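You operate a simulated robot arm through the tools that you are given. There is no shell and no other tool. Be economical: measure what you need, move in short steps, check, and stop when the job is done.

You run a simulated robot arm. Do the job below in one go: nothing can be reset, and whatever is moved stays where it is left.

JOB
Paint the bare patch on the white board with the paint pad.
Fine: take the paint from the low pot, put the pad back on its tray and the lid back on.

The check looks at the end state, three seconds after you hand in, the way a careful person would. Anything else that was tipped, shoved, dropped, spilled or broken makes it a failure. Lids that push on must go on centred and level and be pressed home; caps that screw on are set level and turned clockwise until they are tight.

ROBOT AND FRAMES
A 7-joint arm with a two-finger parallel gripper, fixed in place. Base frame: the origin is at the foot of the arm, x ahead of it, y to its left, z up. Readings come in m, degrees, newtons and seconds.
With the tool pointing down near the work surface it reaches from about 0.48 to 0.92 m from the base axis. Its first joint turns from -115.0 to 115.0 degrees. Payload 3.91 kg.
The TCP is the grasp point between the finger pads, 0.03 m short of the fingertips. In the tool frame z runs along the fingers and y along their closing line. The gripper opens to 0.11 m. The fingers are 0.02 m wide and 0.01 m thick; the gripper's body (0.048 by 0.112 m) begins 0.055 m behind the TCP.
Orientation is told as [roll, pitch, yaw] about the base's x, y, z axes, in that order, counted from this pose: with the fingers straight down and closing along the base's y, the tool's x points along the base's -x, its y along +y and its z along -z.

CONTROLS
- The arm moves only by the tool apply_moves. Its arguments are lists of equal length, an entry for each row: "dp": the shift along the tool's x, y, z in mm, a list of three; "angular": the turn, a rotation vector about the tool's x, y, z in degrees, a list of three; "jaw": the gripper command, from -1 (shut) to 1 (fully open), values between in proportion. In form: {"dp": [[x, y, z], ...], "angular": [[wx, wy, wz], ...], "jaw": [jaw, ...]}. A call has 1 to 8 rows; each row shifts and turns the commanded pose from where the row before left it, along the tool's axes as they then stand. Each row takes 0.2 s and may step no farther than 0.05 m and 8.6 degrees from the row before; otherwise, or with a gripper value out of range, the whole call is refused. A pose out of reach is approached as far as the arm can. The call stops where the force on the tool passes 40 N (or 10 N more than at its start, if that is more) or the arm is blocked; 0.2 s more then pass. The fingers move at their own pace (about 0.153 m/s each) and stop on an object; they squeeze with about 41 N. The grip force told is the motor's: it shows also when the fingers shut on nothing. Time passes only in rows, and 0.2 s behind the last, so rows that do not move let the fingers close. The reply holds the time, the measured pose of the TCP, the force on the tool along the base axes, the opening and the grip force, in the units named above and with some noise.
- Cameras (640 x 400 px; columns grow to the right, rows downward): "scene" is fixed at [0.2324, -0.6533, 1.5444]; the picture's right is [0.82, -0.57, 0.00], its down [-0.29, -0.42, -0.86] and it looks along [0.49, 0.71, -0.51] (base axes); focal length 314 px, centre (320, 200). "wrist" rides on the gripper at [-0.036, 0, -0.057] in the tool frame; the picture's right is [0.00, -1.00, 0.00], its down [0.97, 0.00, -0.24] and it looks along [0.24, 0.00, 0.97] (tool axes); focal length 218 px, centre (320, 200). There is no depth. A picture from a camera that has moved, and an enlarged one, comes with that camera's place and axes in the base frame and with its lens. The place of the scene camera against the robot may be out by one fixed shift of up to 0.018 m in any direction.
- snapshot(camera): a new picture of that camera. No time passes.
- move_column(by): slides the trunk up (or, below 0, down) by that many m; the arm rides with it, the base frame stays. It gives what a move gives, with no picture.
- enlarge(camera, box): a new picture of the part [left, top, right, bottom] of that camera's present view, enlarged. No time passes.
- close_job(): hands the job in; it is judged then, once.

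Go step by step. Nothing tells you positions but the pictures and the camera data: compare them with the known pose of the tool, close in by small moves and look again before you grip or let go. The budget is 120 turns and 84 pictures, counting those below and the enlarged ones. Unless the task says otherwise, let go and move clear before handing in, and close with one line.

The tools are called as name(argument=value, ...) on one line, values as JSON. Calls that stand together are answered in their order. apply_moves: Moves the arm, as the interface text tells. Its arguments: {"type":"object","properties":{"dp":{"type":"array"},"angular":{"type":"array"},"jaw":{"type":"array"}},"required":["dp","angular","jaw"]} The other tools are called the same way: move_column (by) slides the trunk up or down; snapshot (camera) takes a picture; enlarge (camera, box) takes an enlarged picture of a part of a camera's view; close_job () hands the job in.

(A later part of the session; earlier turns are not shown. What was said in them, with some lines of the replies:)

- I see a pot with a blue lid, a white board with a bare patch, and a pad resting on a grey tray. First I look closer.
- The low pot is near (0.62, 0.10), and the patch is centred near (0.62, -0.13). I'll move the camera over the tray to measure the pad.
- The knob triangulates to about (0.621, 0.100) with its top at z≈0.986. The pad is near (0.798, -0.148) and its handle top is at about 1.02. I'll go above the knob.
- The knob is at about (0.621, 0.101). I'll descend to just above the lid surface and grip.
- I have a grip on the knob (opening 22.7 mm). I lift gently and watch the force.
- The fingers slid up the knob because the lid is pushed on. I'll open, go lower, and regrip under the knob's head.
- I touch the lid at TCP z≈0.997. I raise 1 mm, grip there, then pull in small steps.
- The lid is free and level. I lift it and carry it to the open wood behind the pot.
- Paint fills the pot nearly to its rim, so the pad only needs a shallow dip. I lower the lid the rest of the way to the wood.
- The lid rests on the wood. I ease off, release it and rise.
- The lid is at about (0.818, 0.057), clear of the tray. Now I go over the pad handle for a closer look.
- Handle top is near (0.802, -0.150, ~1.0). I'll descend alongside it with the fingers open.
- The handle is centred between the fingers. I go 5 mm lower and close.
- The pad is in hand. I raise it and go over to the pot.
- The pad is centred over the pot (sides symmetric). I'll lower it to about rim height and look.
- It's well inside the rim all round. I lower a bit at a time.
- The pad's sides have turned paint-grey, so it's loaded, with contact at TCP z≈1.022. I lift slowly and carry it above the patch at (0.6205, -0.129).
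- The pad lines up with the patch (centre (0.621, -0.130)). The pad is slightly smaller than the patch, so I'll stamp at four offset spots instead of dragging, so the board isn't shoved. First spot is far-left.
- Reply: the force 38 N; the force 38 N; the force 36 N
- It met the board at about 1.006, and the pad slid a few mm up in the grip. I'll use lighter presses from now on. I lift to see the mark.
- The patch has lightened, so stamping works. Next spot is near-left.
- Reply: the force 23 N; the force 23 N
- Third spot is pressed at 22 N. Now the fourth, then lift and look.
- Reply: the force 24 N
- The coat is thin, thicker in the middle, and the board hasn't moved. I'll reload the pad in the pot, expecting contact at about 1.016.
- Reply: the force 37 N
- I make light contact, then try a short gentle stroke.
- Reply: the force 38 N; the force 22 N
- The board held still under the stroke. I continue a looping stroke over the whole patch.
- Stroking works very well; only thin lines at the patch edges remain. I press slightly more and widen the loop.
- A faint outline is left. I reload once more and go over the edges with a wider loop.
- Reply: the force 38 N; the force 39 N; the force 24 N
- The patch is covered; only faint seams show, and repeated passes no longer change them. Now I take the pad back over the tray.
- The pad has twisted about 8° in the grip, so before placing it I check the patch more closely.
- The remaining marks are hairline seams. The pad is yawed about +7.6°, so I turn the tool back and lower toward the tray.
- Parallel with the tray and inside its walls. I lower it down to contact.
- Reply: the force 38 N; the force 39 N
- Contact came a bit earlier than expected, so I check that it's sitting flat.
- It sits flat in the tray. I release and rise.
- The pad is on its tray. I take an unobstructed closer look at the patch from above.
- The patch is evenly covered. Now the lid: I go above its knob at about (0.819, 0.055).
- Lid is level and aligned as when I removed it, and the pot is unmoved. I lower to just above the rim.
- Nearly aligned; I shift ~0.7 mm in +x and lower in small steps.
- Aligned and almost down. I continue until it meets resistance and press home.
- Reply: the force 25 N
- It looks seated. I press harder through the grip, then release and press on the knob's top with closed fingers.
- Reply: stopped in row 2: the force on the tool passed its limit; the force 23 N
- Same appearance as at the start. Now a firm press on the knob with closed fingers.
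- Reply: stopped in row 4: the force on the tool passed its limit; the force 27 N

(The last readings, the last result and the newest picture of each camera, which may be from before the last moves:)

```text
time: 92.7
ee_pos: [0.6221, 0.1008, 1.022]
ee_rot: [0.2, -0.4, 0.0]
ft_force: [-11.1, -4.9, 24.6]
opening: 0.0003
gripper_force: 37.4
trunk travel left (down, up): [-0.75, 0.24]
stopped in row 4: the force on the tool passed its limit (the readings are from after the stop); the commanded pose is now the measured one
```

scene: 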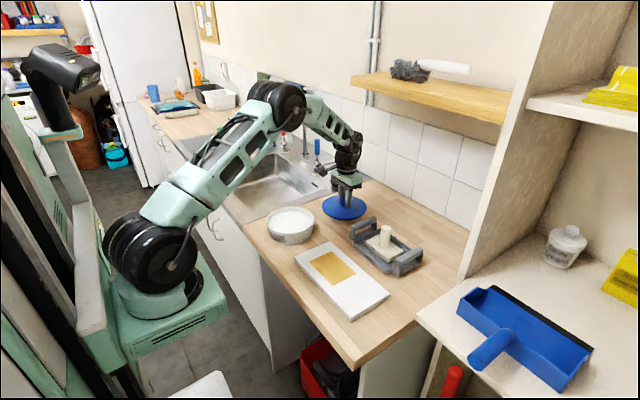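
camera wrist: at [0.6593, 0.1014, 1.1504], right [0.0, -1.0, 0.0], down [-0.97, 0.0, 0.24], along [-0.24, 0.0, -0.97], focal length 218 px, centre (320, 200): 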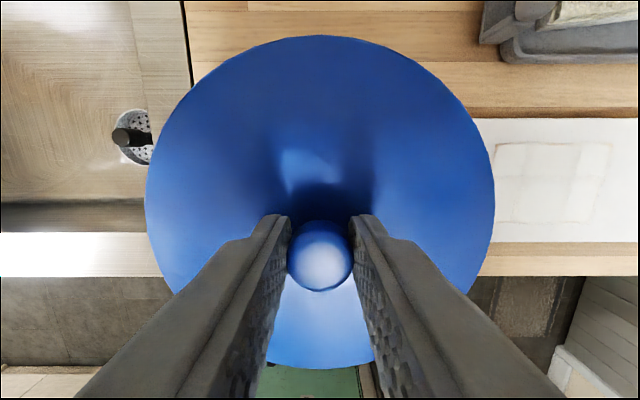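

apply_moves(dp=[[0, 0, 0.7]], angular=[[0, 0, 0]], jaw=[-1])

apply_moves(dp=[[0, 0, 0.7]], angular=[[0, 0, 0]], jaw=[-1])

apply_moves(dp=[[0, 0, 0.7]], angular=[[0, 0, 0]], jaw=[-1])

```text
time: 93.2
ee_pos: [0.6221, 0.0995, 1.0222]
ee_rot: [0.4, -0.5, 0.0]
ft_force: [-11.3, -4.5, 22.8]
opening: 0.0001
gripper_force: 37.2
trunk travel left (down, up): [-0.75, 0.24]
stopped in row 1: the force on the tool passed its limit (the readings are from after the stop); the commanded pose is now the measured one
```

```text
time: 93.7
ee_pos: [0.6231, 0.0999, 1.022]
ee_rot: [0.3, -0.6, 0.0]
ft_force: [-13.4, -5.3, 30.0]
opening: 0.0
gripper_force: 37.5
trunk travel left (down, up): [-0.75, 0.24]
```

```text
time: 94.2
ee_pos: [0.6209, 0.0995, 1.022]
ee_rot: [0.3, -0.5, 0.0]
ft_force: [-12.4, -5.1, 24.2]
opening: 0.0002
gripper_force: 37.2
trunk travel left (down, up): [-0.75, 0.24]
stopped in row 1: the force on the tool passed its limit (the readings are from after the stop); the commanded pose is now the measured one
```

It's firm with no further travel. I move up clear and compare the lid closely against the initial view.

apply_moves(dp=[[0, 0, -20], [0, 0, -45], [0, 0, -45], [0, 0, -45], [0, 0, -45], [0, 0, 0]], angular=[[0, 0, 0], [0, 0, 0], [0, 0, 0], [0, 0, 0], [0, 0, 0], [0, 0, 0]], jaw=[-1, -1, -1, -1, 0, 0])

enlarge(camera="scene", box=[250, 190, 330, 250])

snapshot(camera="scene")

enlarge(camera="scene", box=[240, 190, 440, 330])

```text
time: 95.6
ee_pos: [0.6232, 0.0999, 1.2214]
ee_rot: [0.3, -0.5, 0.0]
ft_force: [0.6, -0.1, 0.1]
opening: 0.0548
gripper_force: 0.1
trunk travel left (down, up): [-0.75, 0.24]
```

```text
6.67 times, centred on (290, 220) of scene
camera zoom: at [0.2324, -0.6533, 1.5444], right [0.82, -0.57, 0.0], down [-0.29, -0.42, -0.86], along [0.49, 0.71, -0.51], focal length 2096 px, centre (520, 67)
```

zoom: 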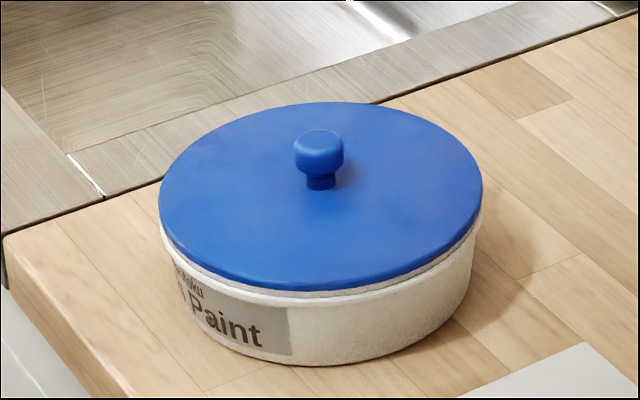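

```text
17 pictures are left
```

scene: 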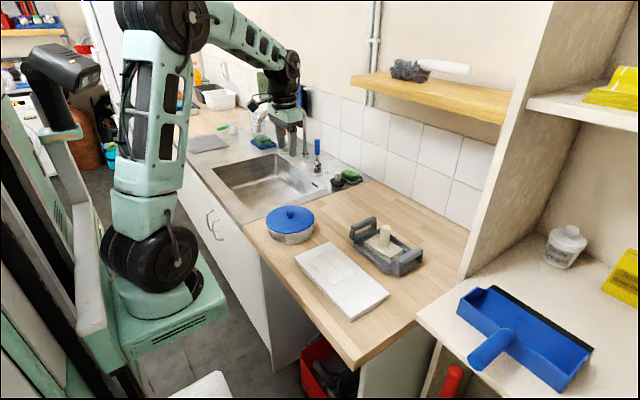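

```text
2.86 times, centred on (340, 260) of scene
camera zoom: at [0.2324, -0.6533, 1.5444], right [0.82, -0.57, 0.0], down [-0.29, -0.42, -0.86], along [0.49, 0.71, -0.51], focal length 898 px, centre (263, 29)
```

zoom: 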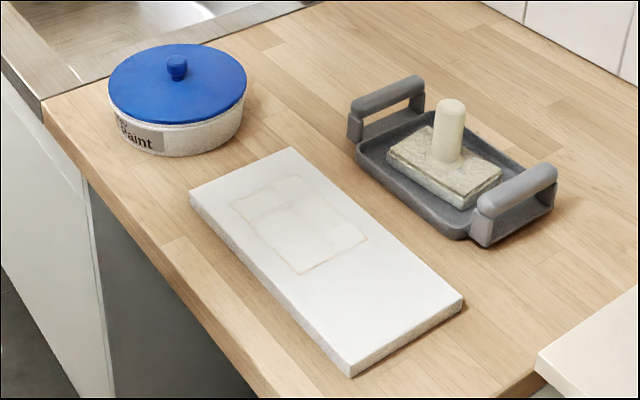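

The lid might be a fraction of a mm high, so I verify by touching the lid plate with open fingers, as before (contact was 0.997), and press on both sides.

apply_moves(dp=[[1.5, 1, 45], [0, 0, 45], [0, 0, 45], [0, 0, 45], [0, 0, 30], [0, 0, 8], [0, 0, 2]], angular=[[0.3, 0.5, 0], [0, 0, 0], [0, 0, 0], [0, 0, 0], [0, 0, 0], [0, 0, 0], [0, 0, 0]], jaw=[0.7, 0.7, 0.7, 0.7, 0.7, 0.7, 0.7])

apply_moves(dp=[[0, 0, 1], [0, 0, 0]], angular=[[0, 0, 0], [0, 0, 0]], jaw=[0.7, 0.7])

```text
time: 97.2
ee_pos: [0.6221, 0.0997, 0.9999]
ee_rot: [0.0, -0.2, 0.0]
ft_force: [0.4, 0.0, 0.4]
opening: 0.0935
gripper_force: 0.0
trunk travel left (down, up): [-0.75, 0.24]
```

```text
time: 97.8
ee_pos: [0.6224, 0.1003, 1.0008]
ee_rot: [0.0, 0.0, 0.0]
ft_force: [-0.6, 1.2, -0.1]
opening: 0.0935
gripper_force: 0.1
trunk travel left (down, up): [-0.75, 0.24]
```

apply_moves(dp=[[0, 0, 1], [0, 0, 0]], angular=[[0, 0, 0], [0, 0, 0]], jaw=[0.7, 0.7])

apply_moves(dp=[[0, 0, 1], [0, 0, 0]], angular=[[0, 0, 0], [0, 0, 0]], jaw=[0.7, 0.7])

apply_moves(dp=[[0, 0, 1], [0, 0, 0]], angular=[[0, 0, 0], [0, 0, 0]], jaw=[0.7, 0.7])

```text
time: 98.4
ee_pos: [0.6218, 0.1012, 1.0004]
ee_rot: [0.0, 0.1, -0.1]
ft_force: [0.1, -0.9, -0.6]
opening: 0.0935
gripper_force: 0.0
trunk travel left (down, up): [-0.75, 0.24]
```

```text
time: 99.0
ee_pos: [0.6208, 0.1014, 0.997]
ee_rot: [-0.1, 0.0, -0.1]
ft_force: [1.1, 0.3, 0.9]
opening: 0.0936
gripper_force: 0.1
trunk travel left (down, up): [-0.75, 0.24]
```

```text
time: 99.6
ee_pos: [0.6212, 0.1007, 0.9955]
ee_rot: [0.0, -0.1, 0.0]
ft_force: [-2.5, -1.9, 15.2]
opening: 0.0935
gripper_force: 0.1
trunk travel left (down, up): [-0.75, 0.24]
```

Contact is at about 0.996, same as when the lid was first seated. One last firm press on both sides, then clear.

apply_moves(dp=[[0, 0, 0.8], [0, 0, 0]], angular=[[0, 0, 0], [0, 0, 0]], jaw=[0.7, 0.7])

apply_moves(dp=[[0, 0, 0.6], [0, 0, 0]], angular=[[0, 0, 0], [0, 0, 0]], jaw=[0.7, 0.7])

apply_moves(dp=[[0, 0, -10], [0, 0, -45], [0, 0, -45], [0, 0, -45], [0, 0, -45], [0, 0, 0]], angular=[[0, 0, 0], [0, 0, 0], [0, 0, 0], [0, 0, 0], [0, 0, 0], [0, 0, 0]], jaw=[0.7, 0.7, 0.7, 0.7, 0.7, 0.7])

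enlarge(camera="scene", box=[250, 190, 330, 250])

enlarge(camera="scene", box=[300, 225, 380, 305])

```text
time: 100.2
ee_pos: [0.6208, 0.1011, 0.9961]
ee_rot: [0.0, -0.2, 0.1]
ft_force: [1.8, -3.5, 27.2]
opening: 0.0935
gripper_force: 0.0
trunk travel left (down, up): [-0.75, 0.24]
```

```text
time: 100.9
ee_pos: [0.6203, 0.1005, 0.9983]
ee_rot: [0.2, -0.3, 0.0]
ft_force: [-5.6, -4.0, 18.5]
opening: 0.0933
gripper_force: 0.0
trunk travel left (down, up): [-0.75, 0.24]
stopped in row 2: the force on the tool passed its limit (the readings are from after the stop); the commanded pose is now the measured one
```

```text
time: 102.3
ee_pos: [0.621, 0.0982, 1.1877]
ee_rot: [0.1, -0.2, -0.1]
ft_force: [-0.2, 0.7, -0.1]
opening: 0.0935
gripper_force: 0.1
trunk travel left (down, up): [-0.75, 0.24]
```

```text
6.67 times, centred on (290, 220) of scene
camera zoom: at [0.2324, -0.6533, 1.5444], right [0.82, -0.57, 0.0], down [-0.29, -0.42, -0.86], along [0.49, 0.71, -0.51], focal length 2096 px, centre (520, 67)
```

zoom: 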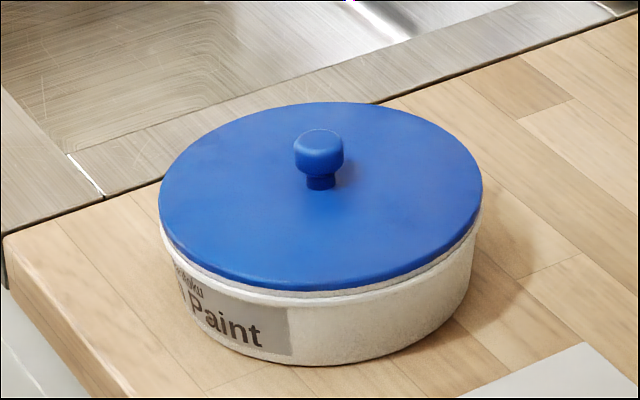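

```text
5.00 times, centred on (340, 265) of scene
camera zoom: at [0.2324, -0.6533, 1.5444], right [0.82, -0.57, 0.0], down [-0.29, -0.42, -0.86], along [0.49, 0.71, -0.51], focal length 1572 px, centre (220, -125)
```

zoom: 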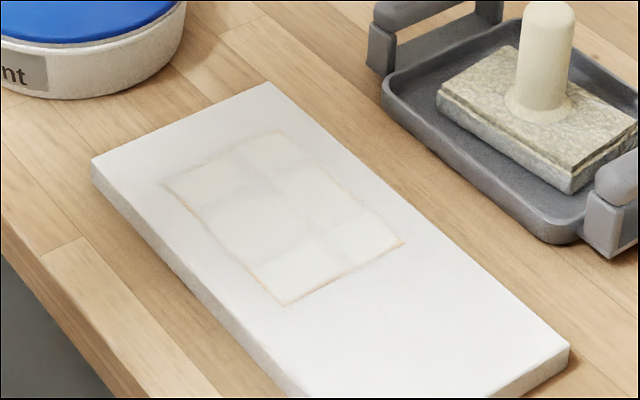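

The patch is covered, the lid is seated level, the pad is on its tray, and the arm is clear, so I hand in.

close_job()

```text
The job is handed in.
```

The bare patch on the board is painted with paint from the low pot, though a faint hairline outline still shows at its edges. The pad is back on its tray, turned a few degrees, and the lid is pressed home level.
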